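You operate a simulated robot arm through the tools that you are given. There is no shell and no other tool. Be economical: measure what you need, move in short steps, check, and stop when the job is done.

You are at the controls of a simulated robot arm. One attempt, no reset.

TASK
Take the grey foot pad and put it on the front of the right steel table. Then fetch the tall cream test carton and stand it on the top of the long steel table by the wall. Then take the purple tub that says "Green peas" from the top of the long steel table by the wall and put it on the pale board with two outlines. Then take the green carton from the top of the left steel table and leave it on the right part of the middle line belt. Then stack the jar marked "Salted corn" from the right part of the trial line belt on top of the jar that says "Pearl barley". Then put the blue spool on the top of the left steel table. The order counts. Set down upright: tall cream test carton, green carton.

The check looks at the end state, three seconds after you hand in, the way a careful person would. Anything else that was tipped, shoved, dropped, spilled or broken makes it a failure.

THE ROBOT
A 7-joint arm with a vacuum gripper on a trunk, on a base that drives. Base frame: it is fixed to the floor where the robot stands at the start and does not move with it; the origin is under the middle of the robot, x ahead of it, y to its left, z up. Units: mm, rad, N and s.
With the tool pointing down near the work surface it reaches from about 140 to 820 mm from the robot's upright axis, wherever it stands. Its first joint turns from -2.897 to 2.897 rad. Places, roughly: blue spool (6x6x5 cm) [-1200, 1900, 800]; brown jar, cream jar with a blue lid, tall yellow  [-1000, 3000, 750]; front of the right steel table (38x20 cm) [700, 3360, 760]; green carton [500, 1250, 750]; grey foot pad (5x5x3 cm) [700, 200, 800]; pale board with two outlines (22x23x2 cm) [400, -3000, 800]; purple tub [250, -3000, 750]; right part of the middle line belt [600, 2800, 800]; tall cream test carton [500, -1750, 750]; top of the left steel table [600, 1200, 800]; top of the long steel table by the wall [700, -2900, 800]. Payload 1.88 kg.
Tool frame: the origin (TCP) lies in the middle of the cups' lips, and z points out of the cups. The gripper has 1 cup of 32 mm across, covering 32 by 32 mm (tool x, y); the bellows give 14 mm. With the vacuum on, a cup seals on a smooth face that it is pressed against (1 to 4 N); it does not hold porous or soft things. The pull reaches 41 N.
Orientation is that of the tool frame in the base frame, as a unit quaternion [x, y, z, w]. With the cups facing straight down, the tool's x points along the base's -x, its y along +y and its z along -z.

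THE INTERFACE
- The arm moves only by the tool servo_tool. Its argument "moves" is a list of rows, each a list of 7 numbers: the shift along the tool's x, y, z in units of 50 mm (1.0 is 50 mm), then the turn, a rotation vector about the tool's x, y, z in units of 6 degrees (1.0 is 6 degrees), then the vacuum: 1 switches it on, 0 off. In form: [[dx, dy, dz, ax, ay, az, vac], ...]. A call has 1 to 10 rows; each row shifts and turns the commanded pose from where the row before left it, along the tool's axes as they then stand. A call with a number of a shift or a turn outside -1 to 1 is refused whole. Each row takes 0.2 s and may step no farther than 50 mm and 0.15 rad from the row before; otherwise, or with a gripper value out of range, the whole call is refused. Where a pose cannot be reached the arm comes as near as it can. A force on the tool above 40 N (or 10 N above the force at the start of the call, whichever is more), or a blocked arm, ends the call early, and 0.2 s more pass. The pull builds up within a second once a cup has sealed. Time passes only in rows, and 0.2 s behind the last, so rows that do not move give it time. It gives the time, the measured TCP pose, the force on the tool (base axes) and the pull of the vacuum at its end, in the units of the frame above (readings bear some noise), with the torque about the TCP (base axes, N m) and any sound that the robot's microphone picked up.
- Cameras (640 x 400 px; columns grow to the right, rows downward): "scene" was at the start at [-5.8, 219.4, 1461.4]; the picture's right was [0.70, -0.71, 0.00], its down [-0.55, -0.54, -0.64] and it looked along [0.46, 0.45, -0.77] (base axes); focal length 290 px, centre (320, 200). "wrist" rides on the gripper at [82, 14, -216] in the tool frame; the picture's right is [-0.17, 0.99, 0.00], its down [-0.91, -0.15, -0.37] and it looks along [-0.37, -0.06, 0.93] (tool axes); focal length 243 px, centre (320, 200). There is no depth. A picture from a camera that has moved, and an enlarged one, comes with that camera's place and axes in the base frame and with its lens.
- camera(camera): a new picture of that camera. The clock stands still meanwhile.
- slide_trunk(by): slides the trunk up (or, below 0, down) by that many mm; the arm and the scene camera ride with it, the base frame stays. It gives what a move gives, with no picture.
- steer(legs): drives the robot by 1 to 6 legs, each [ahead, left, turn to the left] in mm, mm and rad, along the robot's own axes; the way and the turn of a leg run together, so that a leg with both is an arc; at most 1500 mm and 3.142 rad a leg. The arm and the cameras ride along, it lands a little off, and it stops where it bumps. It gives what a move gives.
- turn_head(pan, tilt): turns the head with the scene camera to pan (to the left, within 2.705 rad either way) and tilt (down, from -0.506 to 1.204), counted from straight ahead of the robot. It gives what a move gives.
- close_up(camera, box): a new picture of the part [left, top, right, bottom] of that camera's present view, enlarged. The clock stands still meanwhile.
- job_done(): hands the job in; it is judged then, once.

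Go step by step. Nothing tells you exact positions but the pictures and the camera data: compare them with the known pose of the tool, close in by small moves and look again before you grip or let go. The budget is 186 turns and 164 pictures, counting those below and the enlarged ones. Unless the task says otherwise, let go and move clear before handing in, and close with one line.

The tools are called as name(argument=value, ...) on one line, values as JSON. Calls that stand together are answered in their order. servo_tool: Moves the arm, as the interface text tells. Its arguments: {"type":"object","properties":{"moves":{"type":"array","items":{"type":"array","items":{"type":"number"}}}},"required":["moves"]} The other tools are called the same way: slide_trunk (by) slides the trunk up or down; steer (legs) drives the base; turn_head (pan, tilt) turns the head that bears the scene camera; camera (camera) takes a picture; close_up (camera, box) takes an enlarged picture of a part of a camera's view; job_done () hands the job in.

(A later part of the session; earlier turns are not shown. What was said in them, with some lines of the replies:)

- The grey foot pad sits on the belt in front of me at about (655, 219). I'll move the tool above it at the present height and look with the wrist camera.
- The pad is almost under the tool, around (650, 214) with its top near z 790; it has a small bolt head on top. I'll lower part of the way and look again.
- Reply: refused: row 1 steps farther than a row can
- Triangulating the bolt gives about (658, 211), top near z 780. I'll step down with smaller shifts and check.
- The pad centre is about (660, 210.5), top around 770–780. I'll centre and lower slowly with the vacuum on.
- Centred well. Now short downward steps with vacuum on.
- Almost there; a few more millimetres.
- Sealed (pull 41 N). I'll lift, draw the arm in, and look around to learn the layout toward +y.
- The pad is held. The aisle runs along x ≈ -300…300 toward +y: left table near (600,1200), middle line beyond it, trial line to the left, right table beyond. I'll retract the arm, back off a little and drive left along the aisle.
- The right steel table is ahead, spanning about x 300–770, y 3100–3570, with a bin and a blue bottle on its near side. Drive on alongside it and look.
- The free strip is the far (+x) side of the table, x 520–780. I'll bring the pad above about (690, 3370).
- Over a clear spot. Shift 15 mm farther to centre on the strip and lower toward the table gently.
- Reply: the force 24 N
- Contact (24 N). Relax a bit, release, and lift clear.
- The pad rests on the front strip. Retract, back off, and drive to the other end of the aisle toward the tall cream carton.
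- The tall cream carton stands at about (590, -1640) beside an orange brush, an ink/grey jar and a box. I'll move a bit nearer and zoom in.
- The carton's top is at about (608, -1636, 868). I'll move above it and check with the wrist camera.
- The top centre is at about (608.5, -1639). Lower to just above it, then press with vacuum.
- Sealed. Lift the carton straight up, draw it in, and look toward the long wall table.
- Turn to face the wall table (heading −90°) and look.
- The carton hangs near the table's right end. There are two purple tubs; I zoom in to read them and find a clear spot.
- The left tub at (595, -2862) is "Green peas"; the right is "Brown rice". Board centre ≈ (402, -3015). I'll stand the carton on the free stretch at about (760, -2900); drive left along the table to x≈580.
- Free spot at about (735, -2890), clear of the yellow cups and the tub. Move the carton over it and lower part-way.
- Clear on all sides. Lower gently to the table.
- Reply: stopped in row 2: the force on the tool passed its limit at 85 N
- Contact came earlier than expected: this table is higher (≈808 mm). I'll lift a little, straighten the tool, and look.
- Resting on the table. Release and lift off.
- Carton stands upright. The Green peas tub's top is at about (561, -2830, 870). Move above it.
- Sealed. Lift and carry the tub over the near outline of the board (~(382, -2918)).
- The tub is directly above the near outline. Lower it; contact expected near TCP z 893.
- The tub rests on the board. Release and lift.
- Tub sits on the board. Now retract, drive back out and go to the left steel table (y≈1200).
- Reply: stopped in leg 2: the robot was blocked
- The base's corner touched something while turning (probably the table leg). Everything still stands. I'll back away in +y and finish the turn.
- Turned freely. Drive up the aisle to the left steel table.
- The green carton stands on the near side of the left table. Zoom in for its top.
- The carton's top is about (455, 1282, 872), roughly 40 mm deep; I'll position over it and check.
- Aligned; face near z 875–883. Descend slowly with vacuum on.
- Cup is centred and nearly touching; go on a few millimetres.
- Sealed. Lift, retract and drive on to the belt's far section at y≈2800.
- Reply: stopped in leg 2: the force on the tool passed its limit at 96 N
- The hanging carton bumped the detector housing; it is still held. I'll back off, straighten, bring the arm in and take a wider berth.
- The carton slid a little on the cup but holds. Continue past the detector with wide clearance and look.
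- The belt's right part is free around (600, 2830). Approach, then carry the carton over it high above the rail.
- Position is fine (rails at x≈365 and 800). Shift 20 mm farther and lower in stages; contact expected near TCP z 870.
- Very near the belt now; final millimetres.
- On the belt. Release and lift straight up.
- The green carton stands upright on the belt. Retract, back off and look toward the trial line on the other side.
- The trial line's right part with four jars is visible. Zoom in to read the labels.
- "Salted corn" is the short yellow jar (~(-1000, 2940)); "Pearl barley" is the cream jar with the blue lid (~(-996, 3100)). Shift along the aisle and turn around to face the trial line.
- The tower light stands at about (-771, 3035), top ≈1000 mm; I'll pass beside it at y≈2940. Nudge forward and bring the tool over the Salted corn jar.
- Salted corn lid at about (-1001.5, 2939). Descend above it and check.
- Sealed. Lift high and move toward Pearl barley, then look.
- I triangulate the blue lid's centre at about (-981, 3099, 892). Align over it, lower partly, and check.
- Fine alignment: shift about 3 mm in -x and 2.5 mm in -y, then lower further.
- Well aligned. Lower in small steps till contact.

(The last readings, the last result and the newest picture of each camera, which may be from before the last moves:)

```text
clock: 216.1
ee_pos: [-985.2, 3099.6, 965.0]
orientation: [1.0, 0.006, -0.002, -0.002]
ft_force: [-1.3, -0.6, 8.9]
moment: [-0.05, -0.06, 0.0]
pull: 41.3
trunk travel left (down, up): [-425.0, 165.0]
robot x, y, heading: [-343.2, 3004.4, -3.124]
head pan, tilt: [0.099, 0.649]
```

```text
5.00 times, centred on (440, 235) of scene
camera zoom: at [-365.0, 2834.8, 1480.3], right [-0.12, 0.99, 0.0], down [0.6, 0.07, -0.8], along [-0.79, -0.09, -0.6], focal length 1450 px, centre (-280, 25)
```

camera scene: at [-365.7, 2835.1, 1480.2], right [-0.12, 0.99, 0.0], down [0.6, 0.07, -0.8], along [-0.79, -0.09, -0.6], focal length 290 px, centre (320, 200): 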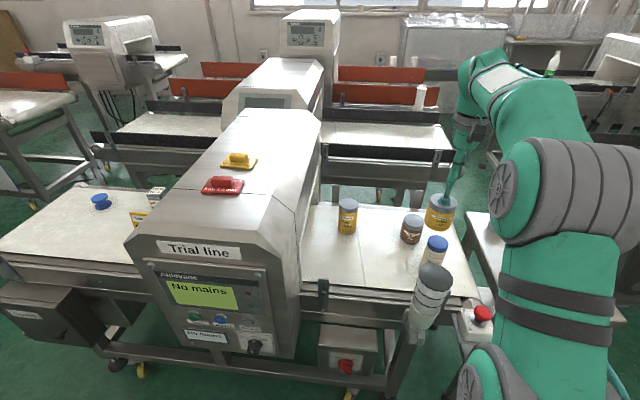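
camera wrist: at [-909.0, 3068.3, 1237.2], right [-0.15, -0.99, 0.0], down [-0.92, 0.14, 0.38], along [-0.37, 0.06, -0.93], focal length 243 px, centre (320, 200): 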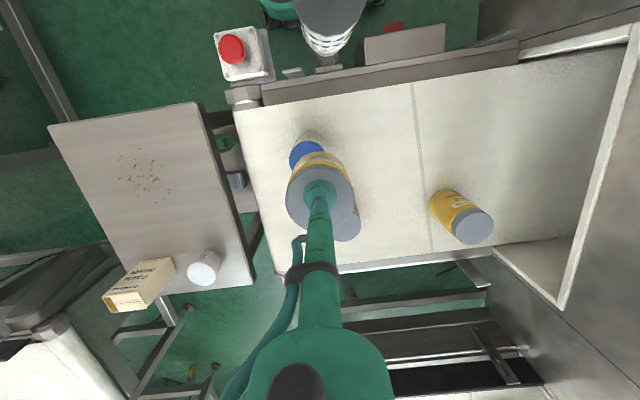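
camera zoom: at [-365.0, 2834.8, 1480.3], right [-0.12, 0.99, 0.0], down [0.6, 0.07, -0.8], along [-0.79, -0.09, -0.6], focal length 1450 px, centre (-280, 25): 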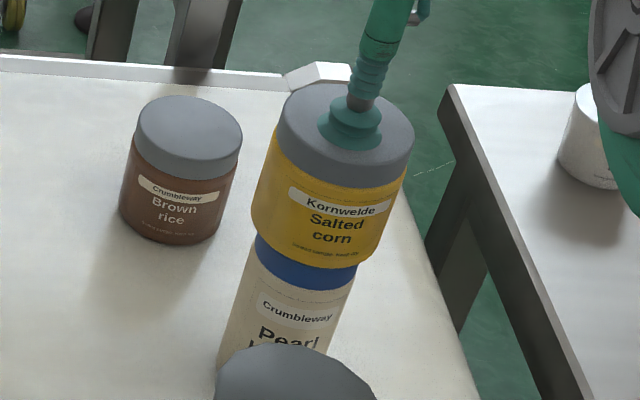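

Contact at about 11 N, centred on the blue lid. Release and rise straight up.

servo_tool(moves=[[0, 0, -0.02, 0, 0, 0, 1], [0, 0, 0, 0, 0, 0, 0], [0, 0, 0, 0, 0, 0, 0], [0, 0, 0, 0, 0, 0, 0], [0, 0, 0, 0, 0, 0, 0], [0, 0, -0.1, 0, 0, 0, 0], [0, 0, -0.3, 0, 0, 0, 0], [0, 0, -0.8, 0, 0, 0, 0], [0, 0, -0.8, 0, 0, 0, 0]])

close_up(camera="scene", box=[360, 175, 500, 275])

camera(camera="wrist")

```text
clock: 218.1
ee_pos: [-984.6, 3098.7, 1066.2]
orientation: [1.0, 0.006, 0.0, 0.0]
ft_force: [-0.1, 1.1, -0.8]
moment: [0.0, 0.0, 0.0]
pull: 0.0
trunk travel left (down, up): [-425.0, 165.0]
robot x, y, heading: [-341.3, 3004.9, -3.123]
head pan, tilt: [0.099, 0.649]
```

```text
4.00 times, centred on (430, 225) of scene
camera zoom: at [-365.7, 2834.9, 1480.1], right [-0.12, 0.99, 0.0], down [0.6, 0.07, -0.8], along [-0.79, -0.09, -0.6], focal length 1160 px, centre (-120, 100)
```

zoom: 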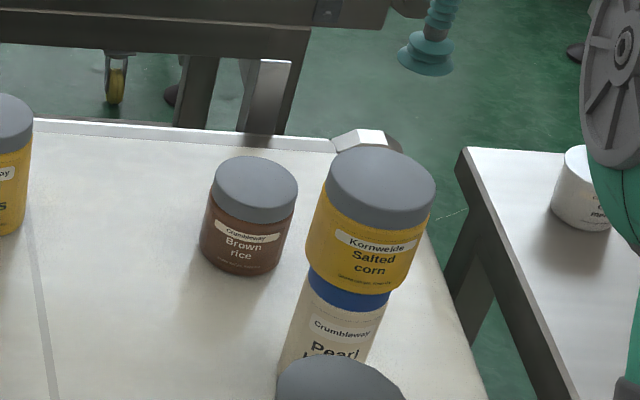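

```text
58 pictures are left
camera wrist: at [-903.0, 3085.2, 1280.6], right [-0.15, -0.99, 0.0], down [-0.92, 0.14, 0.38], along [-0.37, 0.06, -0.93], focal length 243 px, centre (320, 200)
```

wrist: 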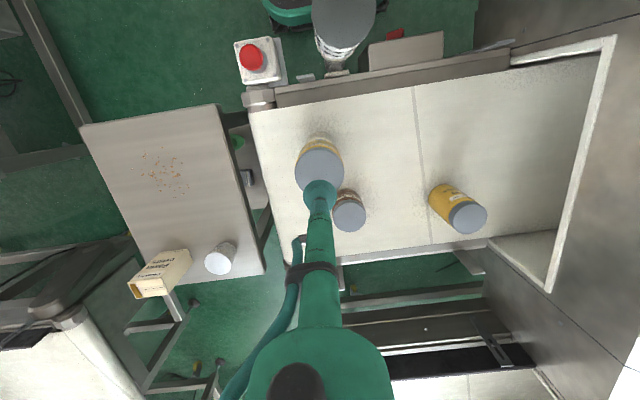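

Stack stands. Withdraw past the tower light, then drive along to the trial line's left part with the blue spool.

servo_tool(moves=[[0, 0.9, -0.3, 0, 0, 0, 0], [0, 0.9, -0.3, 0, 0, 0, 0], [0, 0.9, 0, 0, 0, 0, 0], [0.95, 0, 0, 0, 0, 0, 0], [0.95, 0, 0, 0, 0, 0, 0], [0.95, 0, 0, 0, 0, 0, 0], [0.95, 0, 0, 0, 0, 0, 0], [0.95, 0, 0, 0, 0, 0, 0], [0.95, 0, 0, 0, 0, 0, 0], [0.5, 0, 0, 0, 0, 0, 0]])

steer(legs=[[-80, 0, -0.018], [0, 1100, 0]])

camera(camera="scene")

```text
clock: 220.2
ee_pos: [-672.3, 2970.0, 1095.5]
orientation: [1.0, 0.007, 0.001, -0.001]
ft_force: [0.3, 0.7, 0.7]
moment: [0.01, -0.03, 0.01]
pull: 0.0
trunk travel left (down, up): [-425.0, 165.0]
robot x, y, heading: [-343.6, 3006.5, -3.121]
head pan, tilt: [0.099, 0.649]
```

```text
clock: 226.6
ee_pos: [-598.1, 1877.6, 1096.1]
orientation: [1.0, -0.006, -0.001, -0.001]
ft_force: [-0.2, -0.6, -0.2]
moment: [0.03, -0.01, 0.01]
pull: 0.1
trunk travel left (down, up): [-425.0, 165.0]
robot x, y, heading: [-267.7, 1905.2, 3.125]
head pan, tilt: [0.099, 0.649]
```

```text
57 pictures are left
camera scene: at [-294.4, 1734.9, 1480.1], right [-0.09, 1.0, 0.0], down [0.6, 0.05, -0.8], along [-0.79, -0.07, -0.6], focal length 290 px, centre (320, 200)
```

scene: 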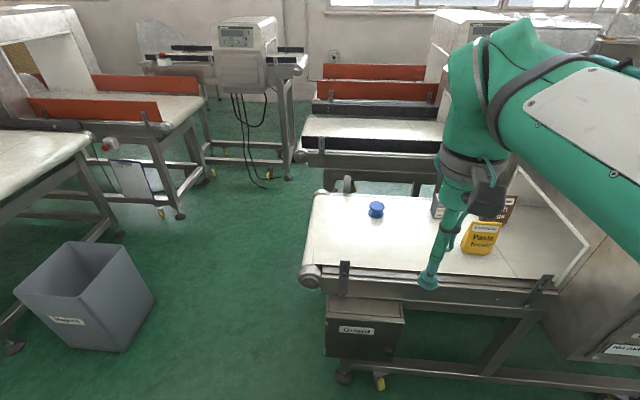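

The blue spool sits at about (-1160, 1872) on the belt. Move forward and bring the tool above it.

steer(legs=[[165, 0, 0.017]])

servo_tool(moves=[[-0.9, 0, 0, 0, 0, 0, 0], [-0.9, 0, 0, 0, 0, 0, 0], [-0.9, 0, 0, 0, 0, 0, 0], [-0.9, 0, 0, 0, 0, 0, 0], [-0.9, 0, 0, 0, 0, 0, 0], [-0.9, 0, 0, 0, 0, 0, 0], [-0.9, 0, 0, 0, 0, 0, 0], [-0.9, 0, 0, 0, 0, 0, 0], [0, 0, 0.9, 0, 0, 0, 0], [0, 0, 0, 0, 0, 0, 0]])

camera(camera="wrist")

camera(camera="scene")

```text
clock: 228.0
ee_pos: [-761.3, 1871.1, 1096.6]
orientation: [1.0, 0.003, 0.0, 0.001]
ft_force: [-0.7, -0.1, 0.1]
moment: [-0.05, -0.01, 0.0]
pull: 0.0
trunk travel left (down, up): [-425.0, 165.0]
robot x, y, heading: [-427.0, 1905.0, -3.132]
head pan, tilt: [0.099, 0.649]
```

```text
clock: 230.2
ee_pos: [-1119.0, 1865.9, 1048.4]
orientation: [1.0, 0.004, 0.0, -0.001]
ft_force: [0.6, 0.5, -0.9]
moment: [0.0, -0.02, 0.02]
pull: 0.0
trunk travel left (down, up): [-425.0, 165.0]
robot x, y, heading: [-423.4, 1906.3, -3.131]
head pan, tilt: [0.099, 0.649]
```

```text
56 pictures are left
camera wrist: at [-1036.8, 1851.7, 1263.0], right [-0.16, -0.99, 0.0], down [-0.92, 0.15, 0.38], along [-0.37, 0.06, -0.93], focal length 243 px, centre (320, 200)
```

wrist: 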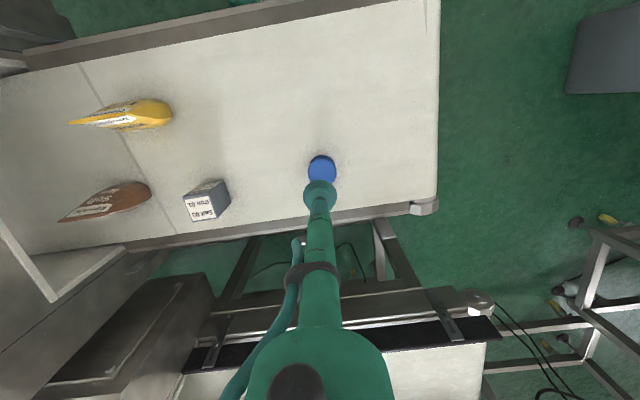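

```text
55 pictures are left
camera scene: at [-454.3, 1734.2, 1480.1], right [-0.11, 0.99, 0.0], down [0.6, 0.07, -0.8], along [-0.79, -0.09, -0.6], focal length 290 px, centre (320, 200)
```

scene: 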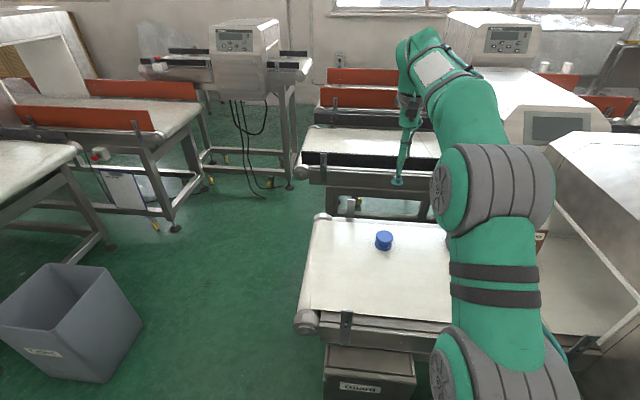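

servo_tool(moves=[[-0.78, -0.06, 0, 0, 0, 0, 0], [0, 0, 0.9, 0, 0, 0, 0], [0, 0, 0.9, 0, 0, 0, 0], [0, 0, 0.9, 0, 0, 0, 0], [0, 0, 0.3, 0, 0, 0, 0], [0, 0, 0, 0, 0, 0, 0]])

close_up(camera="wrist", box=[240, 120, 400, 220])

close_up(camera="scene", box=[340, 195, 440, 258])

```text
clock: 231.6
ee_pos: [-1159.9, 1872.8, 901.2]
orientation: [1.0, 0.003, -0.001, -0.001]
ft_force: [0.3, 0.0, 0.5]
moment: [-0.02, 0.02, 0.01]
pull: 0.1
trunk travel left (down, up): [-425.0, 165.0]
robot x, y, heading: [-430.2, 1903.2, -3.136]
head pan, tilt: [0.099, 0.649]
```

```text
4.00 times, centred on (320, 170) of wrist
camera zoom: at [-1077.7, 1857.9, 1115.7], right [-0.16, -0.99, 0.0], down [-0.92, 0.15, 0.38], along [-0.37, 0.06, -0.93], focal length 970 px, centre (320, 320)
```

zoom: 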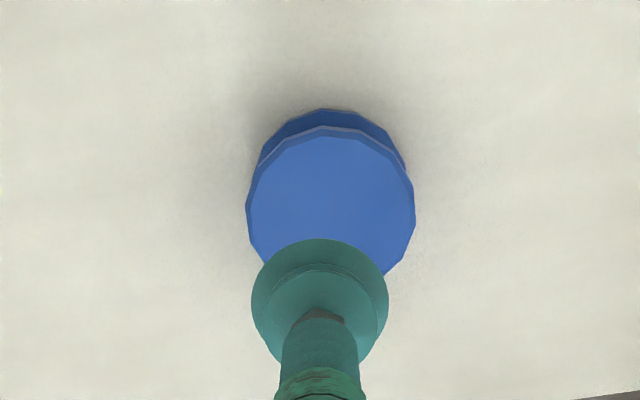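

```text
6.35 times, centred on (390, 226) of scene
camera zoom: at [-454.4, 1734.2, 1480.1], right [-0.11, 0.99, 0.0], down [0.6, 0.07, -0.8], along [-0.79, -0.09, -0.6], focal length 1841 px, centre (-124, 32)
```

zoom: 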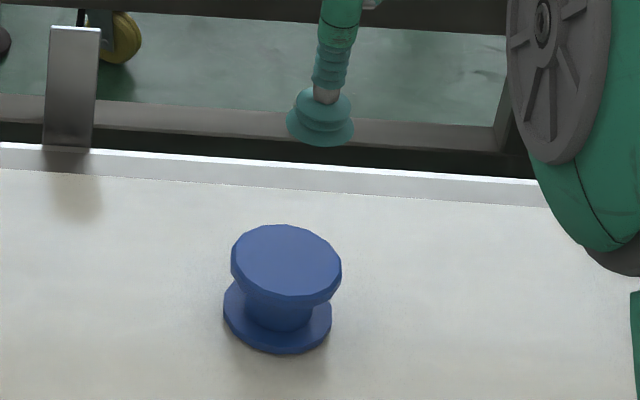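

Spool top centre about (-1161, 1868), z ≈ 800–810. Shift 4 mm and lower with vacuum.

servo_tool(moves=[[-0.02, 0.09, 0.8, 0, 0, 0, 0], [0, 0, 0.6, 0, 0, 0, 0], [0, 0, 0.16, 0, 0, 0, 1], [0, 0, 0.06, 0, 0, 0, 1], [0, 0, 0.06, 0, 0, 0, 1], [0, 0, 0, 0, 0, 0, 1], [0, 0, 0, 0, 0, 0, 1]])

close_up(camera="scene", box=[340, 195, 440, 258])

close_up(camera="wrist", box=[240, 120, 400, 220])

```text
clock: 233.2
ee_pos: [-1160.3, 1866.9, 815.6]
orientation: [1.0, 0.004, 0.0, 0.0]
ft_force: [-0.1, -0.3, 0.5]
moment: [-0.04, 0.02, -0.02]
pull: 0.0
trunk travel left (down, up): [-425.0, 165.0]
robot x, y, heading: [-430.8, 1905.9, -3.131]
head pan, tilt: [0.099, 0.649]
```

```text
6.35 times, centred on (390, 226) of scene
camera zoom: at [-454.4, 1734.2, 1480.1], right [-0.11, 0.99, 0.0], down [0.6, 0.07, -0.8], along [-0.79, -0.09, -0.6], focal length 1841 px, centre (-124, 32)
```

zoom: 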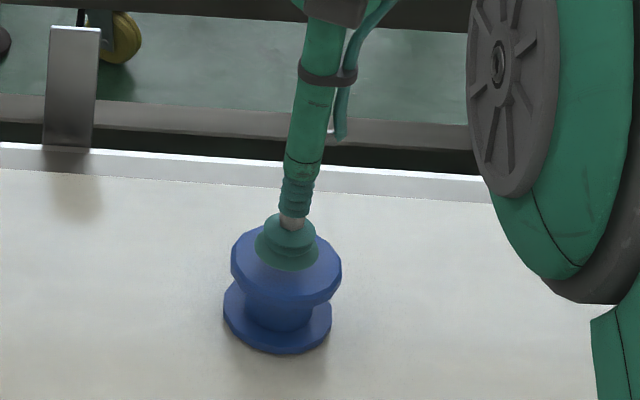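

```text
4.00 times, centred on (320, 170) of wrist
camera zoom: at [-1079.0, 1853.1, 1031.1], right [-0.16, -0.99, 0.0], down [-0.92, 0.15, 0.38], along [-0.37, 0.06, -0.93], focal length 970 px, centre (320, 320)
```

zoom: 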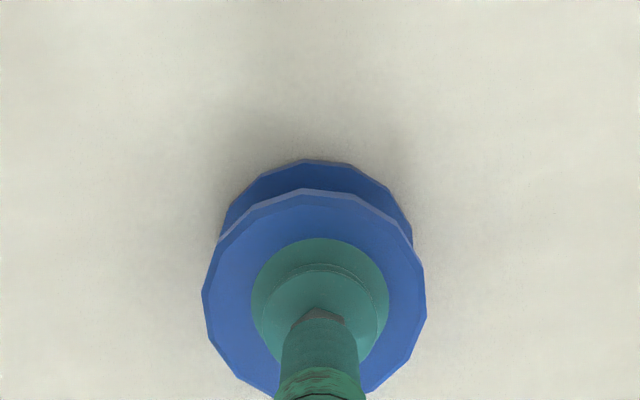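

Centred. A few more millimetres.

servo_tool(moves=[[0, 0, 0.06, 0, 0, 0, 1], [0, 0, 0.06, 0, 0, 0, 1], [0, 0, 0.04, 0, 0, 0, 1], [0, 0, 0, 0, 0, 0, 1], [0, 0, 0, 0, 0, 0, 1]])

```text
clock: 234.4
ee_pos: [-1161.1, 1867.3, 808.1]
orientation: [1.0, 0.004, 0.0, -0.001]
ft_force: [-0.4, 0.4, -0.5]
moment: [0.0, 0.01, 0.0]
pull: 40.9
trunk travel left (down, up): [-425.0, 165.0]
robot x, y, heading: [-430.5, 1905.0, -3.128]
head pan, tilt: [0.099, 0.649]
```

Sealed. Lift, retract, back out and go to the left steel table.

servo_tool(moves=[[0, 0, -0.3, 0, 0, 0, 1], [0, 0, -1, 0, 0, 0, 1], [0, 0, -1, 0, 0, 0, 1], [0, 0, -1, 0, 0, 0, 1], [0, 0, -1, 0, 0, 0, 1], [0.9, 0, -0.4, 0, 0, 0, 1], [0.9, 0, -0.4, 0, 0, 0, 1], [0.95, 0, 0, 0, 0, 0, 1], [0.95, 0, 0, 0, 0, 0, 1], [0.95, 0, 0, 0, 0, 0, 1]])

servo_tool(moves=[[0.95, 0, 0, 0, 0, 0, 1], [0.95, 0, 0, 0, 0, 0, 1], [0.95, 0, 0, 0, 0, 0, 1], [0, 0, 0, 0, 0, 0, 1]])

steer(legs=[[-160, 0, 0], [0, 665, 0], [0, 0, 3.131]])

turn_head(pan=0.15, tilt=0.7)

camera(camera="scene")

```text
clock: 236.6
ee_pos: [-930.7, 1867.6, 1065.1]
orientation: [1.0, 0.004, 0.001, 0.0]
ft_force: [-0.2, -0.2, -0.5]
moment: [0.02, -0.01, 0.01]
pull: 41.1
trunk travel left (down, up): [-425.0, 165.0]
robot x, y, heading: [-430.0, 1904.6, -3.133]
head pan, tilt: [0.099, 0.649]
```

```text
clock: 237.6
ee_pos: [-786.8, 1869.6, 1064.2]
orientation: [1.0, 0.003, -0.001, -0.001]
ft_force: [-0.8, 0.0, -0.5]
moment: [-0.02, 0.02, -0.01]
pull: 41.0
trunk travel left (down, up): [-425.0, 165.0]
robot x, y, heading: [-424.2, 1904.6, -3.128]
head pan, tilt: [0.099, 0.649]
```

```text
clock: 249.7
ee_pos: [102.6, 1271.6, 1065.9]
orientation: [-0.01, 1.0, 0.0, 0.0]
ft_force: [0.0, -1.3, -0.2]
moment: [-0.02, 0.04, 0.0]
pull: 40.7
trunk travel left (down, up): [-425.0, 165.0]
robot x, y, heading: [-256.2, 1230.5, 0.024]
head pan, tilt: [0.099, 0.649]
```

```text
clock: 250.3
ee_pos: [101.3, 1272.0, 1064.3]
orientation: [-0.009, 1.0, -0.002, 0.001]
ft_force: [-1.0, -0.3, 0.2]
moment: [-0.05, 0.0, 0.01]
pull: 40.7
trunk travel left (down, up): [-425.0, 165.0]
robot x, y, heading: [-254.4, 1232.3, 0.022]
head pan, tilt: [0.15, 0.7]
```

```text
50 pictures are left
camera scene: at [-237.0, 1409.5, 1475.8], right [0.17, -0.99, 0.0], down [-0.63, -0.11, -0.77], along [0.75, 0.13, -0.64], focal length 290 px, centre (320, 200)
```

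scene: 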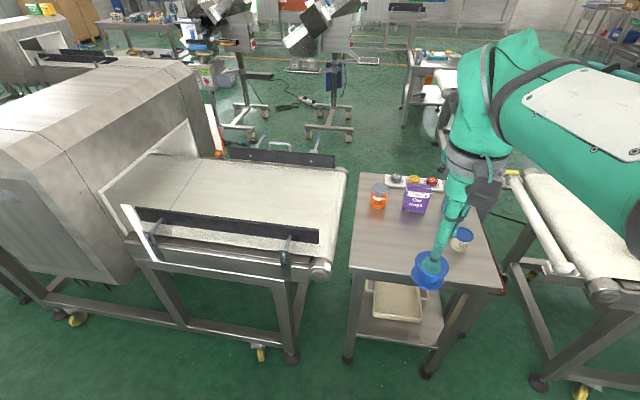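

Advance to the table and bring the spool over the free near-side spot where the green carton stood.

steer(legs=[[115, 0, -0.022]])

servo_tool(moves=[[-0.88, 0, 0, 0, 0, 0, 1], [-0.88, 0, 0, 0, 0, 0, 1], [-0.88, 0, 0, 0, 0, 0, 1], [-0.88, 0, 0, 0, 0, 0, 1], [-0.88, 0, 0, 0, 0, 0, 1], [0, 0, 1, 0, 0, 0, 1], [0, 0, 0.9, 0, 0, 0, 1], [0, 0, 0.8, 0, 0, 0, 1], [0, 0, 0, 0, 0, 0, 1]])

camera(camera="wrist")

camera(camera="scene")

```text
clock: 251.5
ee_pos: [216.4, 1265.5, 1064.8]
orientation: [0.001, 1.0, -0.001, 0.001]
ft_force: [0.9, -0.5, -0.6]
moment: [-0.01, 0.04, -0.02]
pull: 40.7
trunk travel left (down, up): [-425.0, 165.0]
robot x, y, heading: [-141.8, 1232.6, 0.004]
head pan, tilt: [0.15, 0.7]
```

```text
clock: 253.5
ee_pos: [438.7, 1267.2, 928.0]
orientation: [0.0, 1.0, -0.001, 0.0]
ft_force: [0.7, 0.0, -1.2]
moment: [-0.01, 0.01, 0.02]
pull: 40.7
trunk travel left (down, up): [-425.0, 165.0]
robot x, y, heading: [-143.5, 1232.5, 0.001]
head pan, tilt: [0.15, 0.7]
```

```text
49 pictures are left
camera wrist: at [355.9, 1280.4, 1143.2], right [0.17, 0.99, 0.0], down [0.91, -0.15, 0.38], along [0.37, -0.07, -0.93], focal length 243 px, centre (320, 200)
```

wrist: 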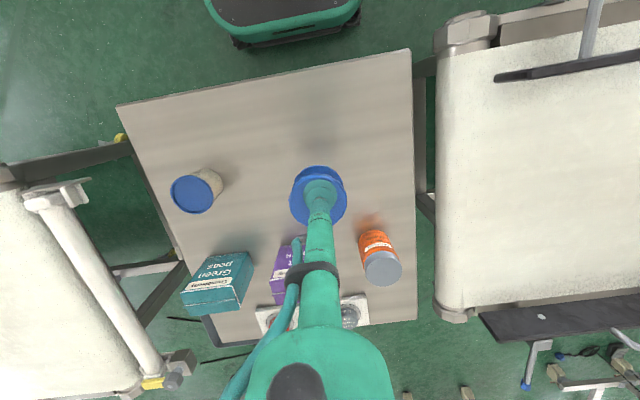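

```text
48 pictures are left
camera scene: at [-119.0, 1410.4, 1475.8], right [0.15, -0.99, 0.0], down [-0.64, -0.1, -0.76], along [0.76, 0.12, -0.64], focal length 290 px, centre (320, 200)
```

scene: 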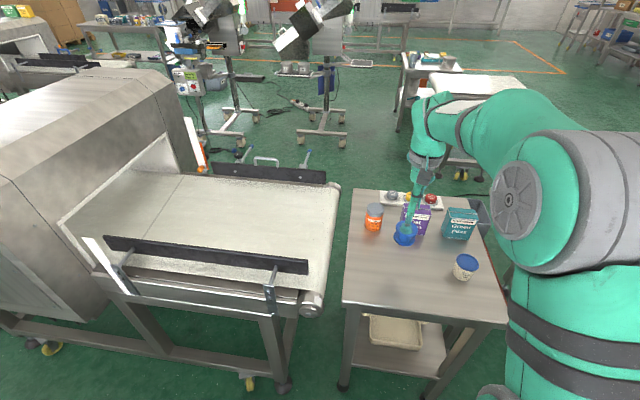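

Clear below. Lower toward the table.

servo_tool(moves=[[0.2, 0, 0.9, 0, 0, 0, 1], [0, 0, 0.6, 0, 0, 0, 1], [0, 0, 0.3, 0, 0, 0, 1], [0, 0, 0.2, 0, 0, 0, 1], [0, 0, 0, 0, 0, 0, 1]])

close_up(camera="scene", box=[360, 220, 460, 283])

```text
clock: 254.7
ee_pos: [428.1, 1265.3, 828.6]
orientation: [0.001, 1.0, -0.001, 0.0]
ft_force: [-0.9, 0.0, -0.4]
moment: [-0.02, -0.03, 0.0]
pull: 40.6
trunk travel left (down, up): [-425.0, 165.0]
robot x, y, heading: [-143.0, 1232.7, -0.0]
head pan, tilt: [0.15, 0.7]
```

```text
6.35 times, centred on (410, 252) of scene
camera zoom: at [-119.2, 1410.4, 1475.8], right [0.15, -0.99, 0.0], down [-0.64, -0.1, -0.76], along [0.76, 0.12, -0.64], focal length 1841 px, centre (-251, -127)
```

zoom: 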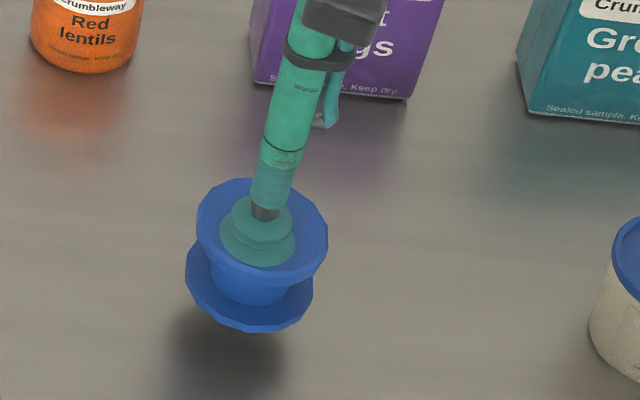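

servo_tool(moves=[[0, 0, 0.2, 0, 0, 0, 1], [0, 0, 0.06, 0, 0, 0, 1], [0, 0, 0.04, 0, 0, 0, 1], [0, 0, 0, 0, 0, 0, 1]])

close_up(camera="scene", box=[360, 220, 460, 283])

```text
clock: 255.7
ee_pos: [426.8, 1264.3, 813.8]
orientation: [0.001, 1.0, 0.0, 0.0]
ft_force: [0.5, 1.2, -1.3]
moment: [0.01, 0.04, -0.01]
pull: 40.8
trunk travel left (down, up): [-425.0, 165.0]
robot x, y, heading: [-142.7, 1236.0, 0.001]
head pan, tilt: [0.15, 0.7]
```

```text
6.35 times, centred on (410, 252) of scene
camera zoom: at [-119.2, 1410.4, 1475.8], right [0.15, -0.99, 0.0], down [-0.64, -0.1, -0.76], along [0.76, 0.12, -0.64], focal length 1841 px, centre (-251, -127)
```

zoom: 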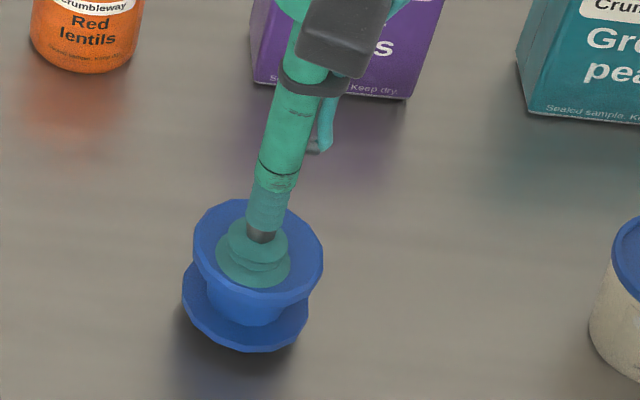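

servo_tool(moves=[[0, 0, 0.04, 0, 0, 0, 1], [0, 0, 0.04, 0, 0, 0, 1], [0, 0, 0, 0, 0, 0, 1]])

```text
clock: 256.5
ee_pos: [428.2, 1263.1, 811.2]
orientation: [0.001, 1.0, -0.001, 0.0]
ft_force: [0.0, -0.7, -1.0]
moment: [0.0, 0.05, 0.03]
pull: 40.7
trunk travel left (down, up): [-425.0, 165.0]
robot x, y, heading: [-143.5, 1232.6, 0.003]
head pan, tilt: [0.15, 0.7]
```

servo_tool(moves=[[0, 0, 0.03, 0, 0, 0, 1], [0, 0, 0.03, 0, 0, 0, 1], [0, 0, 0, 0, 0, 0, 1]])

close_up(camera="scene", box=[360, 220, 460, 283])

```text
clock: 257.3
ee_pos: [426.6, 1264.0, 806.7]
orientation: [0.0, 1.0, -0.001, 0.0]
ft_force: [-0.2, -0.3, -0.8]
moment: [0.0, 0.0, 0.02]
pull: 40.4
trunk travel left (down, up): [-425.0, 165.0]
robot x, y, heading: [-145.3, 1230.0, 0.005]
head pan, tilt: [0.15, 0.7]
```

```text
6.35 times, centred on (410, 252) of scene
camera zoom: at [-119.2, 1410.4, 1475.8], right [0.15, -0.99, 0.0], down [-0.64, -0.1, -0.76], along [0.76, 0.12, -0.64], focal length 1841 px, centre (-251, -127)
```

zoom: 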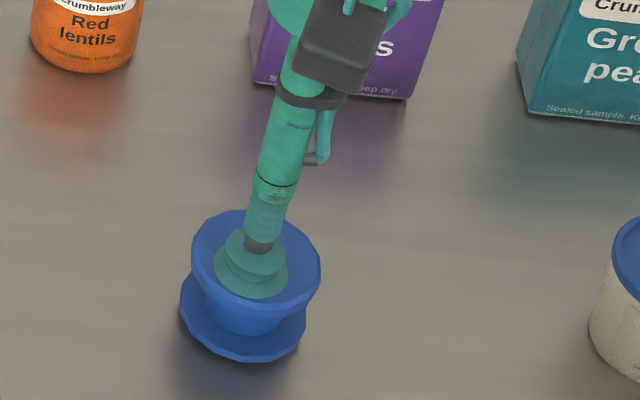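

servo_tool(moves=[[0, 0, 0.03, 0, 0, 0, 1], [0, 0, 0.03, 0, 0, 0, 1], [0, 0, 0, 0, 0, 0, 1]])

```text
clock: 258.1
ee_pos: [427.9, 1264.1, 804.2]
orientation: [0.001, 1.0, -0.001, 0.0]
ft_force: [0.6, -0.2, -0.4]
moment: [-0.02, 0.01, 0.01]
pull: 41.0
trunk travel left (down, up): [-425.0, 165.0]
robot x, y, heading: [-145.1, 1234.5, 0.004]
head pan, tilt: [0.15, 0.7]
```

servo_tool(moves=[[0, 0, 0.03, 0, 0, 0, 1], [0, 0, 0.03, 0, 0, 0, 1], [0, 0, 0, 0, 0, 0, 1]])

close_up(camera="scene", box=[360, 220, 460, 283])

```text
clock: 258.9
ee_pos: [428.0, 1264.2, 802.1]
orientation: [0.0, 1.0, -0.001, 0.003]
ft_force: [-3.2, -2.3, 17.1]
moment: [0.02, 0.04, -0.03]
pull: 40.3
trunk travel left (down, up): [-425.0, 165.0]
robot x, y, heading: [-142.4, 1232.3, 0.003]
head pan, tilt: [0.15, 0.7]
```

```text
6.35 times, centred on (410, 252) of scene
camera zoom: at [-120.5, 1410.2, 1476.0], right [0.15, -0.99, 0.0], down [-0.64, -0.1, -0.77], along [0.76, 0.12, -0.64], focal length 1841 px, centre (-251, -127)
```

zoom: 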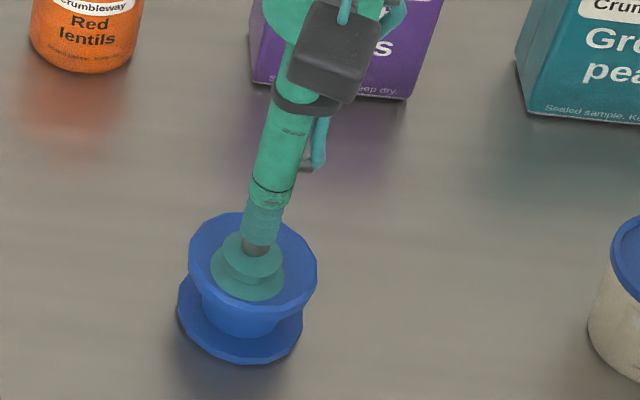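

Contact. Release and lift clear.

servo_tool(moves=[[0, 0, -0.04, 0, 0, 0, 1], [0, 0, 0, 0, 0, 0, 0], [0, 0, 0, 0, 0, 0, 0], [0, 0, 0, 0, 0, 0, 0], [0, 0, -0.1, 0, 0, 0, 0], [0, 0, -0.5, 0, 0, 0, 0], [0, 0, -1, 0, 0, 0, 0], [0, 0, -1, 0, 0, 0, 0], [0, 0, -1, 0, 0, 0, 0], [0.8, 0, -0.5, 0, 0, 0, 0]])

servo_tool(moves=[[0.9, 0, 0, 0, 0, 0, 0], [0.9, 0, 0, 0, 0, 0, 0], [0.9, 0, 0, 0, 0, 0, 0]])

camera(camera="scene")

```text
clock: 261.1
ee_pos: [387.2, 1264.7, 1010.3]
orientation: [0.001, 1.0, 0.0, 0.0]
ft_force: [0.5, -1.2, -0.2]
moment: [-0.04, 0.04, 0.03]
pull: 0.0
trunk travel left (down, up): [-425.0, 165.0]
robot x, y, heading: [-144.3, 1230.2, 0.006]
head pan, tilt: [0.15, 0.7]
```

```text
clock: 261.9
ee_pos: [253.0, 1264.8, 1009.4]
orientation: [0.001, 1.0, -0.002, 0.001]
ft_force: [-0.3, 0.7, -0.6]
moment: [0.02, 0.06, -0.01]
pull: 0.1
trunk travel left (down, up): [-425.0, 165.0]
robot x, y, heading: [-141.5, 1229.4, 0.001]
head pan, tilt: [0.15, 0.7]
```

```text
43 pictures are left
camera scene: at [-119.0, 1410.4, 1475.8], right [0.15, -0.99, 0.0], down [-0.64, -0.1, -0.76], along [0.76, 0.12, -0.64], focal length 290 px, centre (320, 200)
```

scene: 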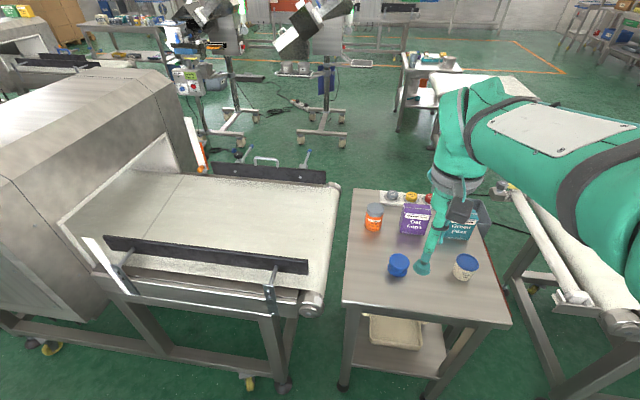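

The spool stands on the left table, the arm is clear, and every earlier placement looked right when I left it. Handing in.

job_done()

```text
The job is handed in.
```

All six items were placed in order and I handed the job in. On the way, the green carton bumped the detector housing (96 N) and shifted slightly on the cup, and the base was blocked once while turning beside the long wall table. I saw nothing tipped or displaced afterwards.
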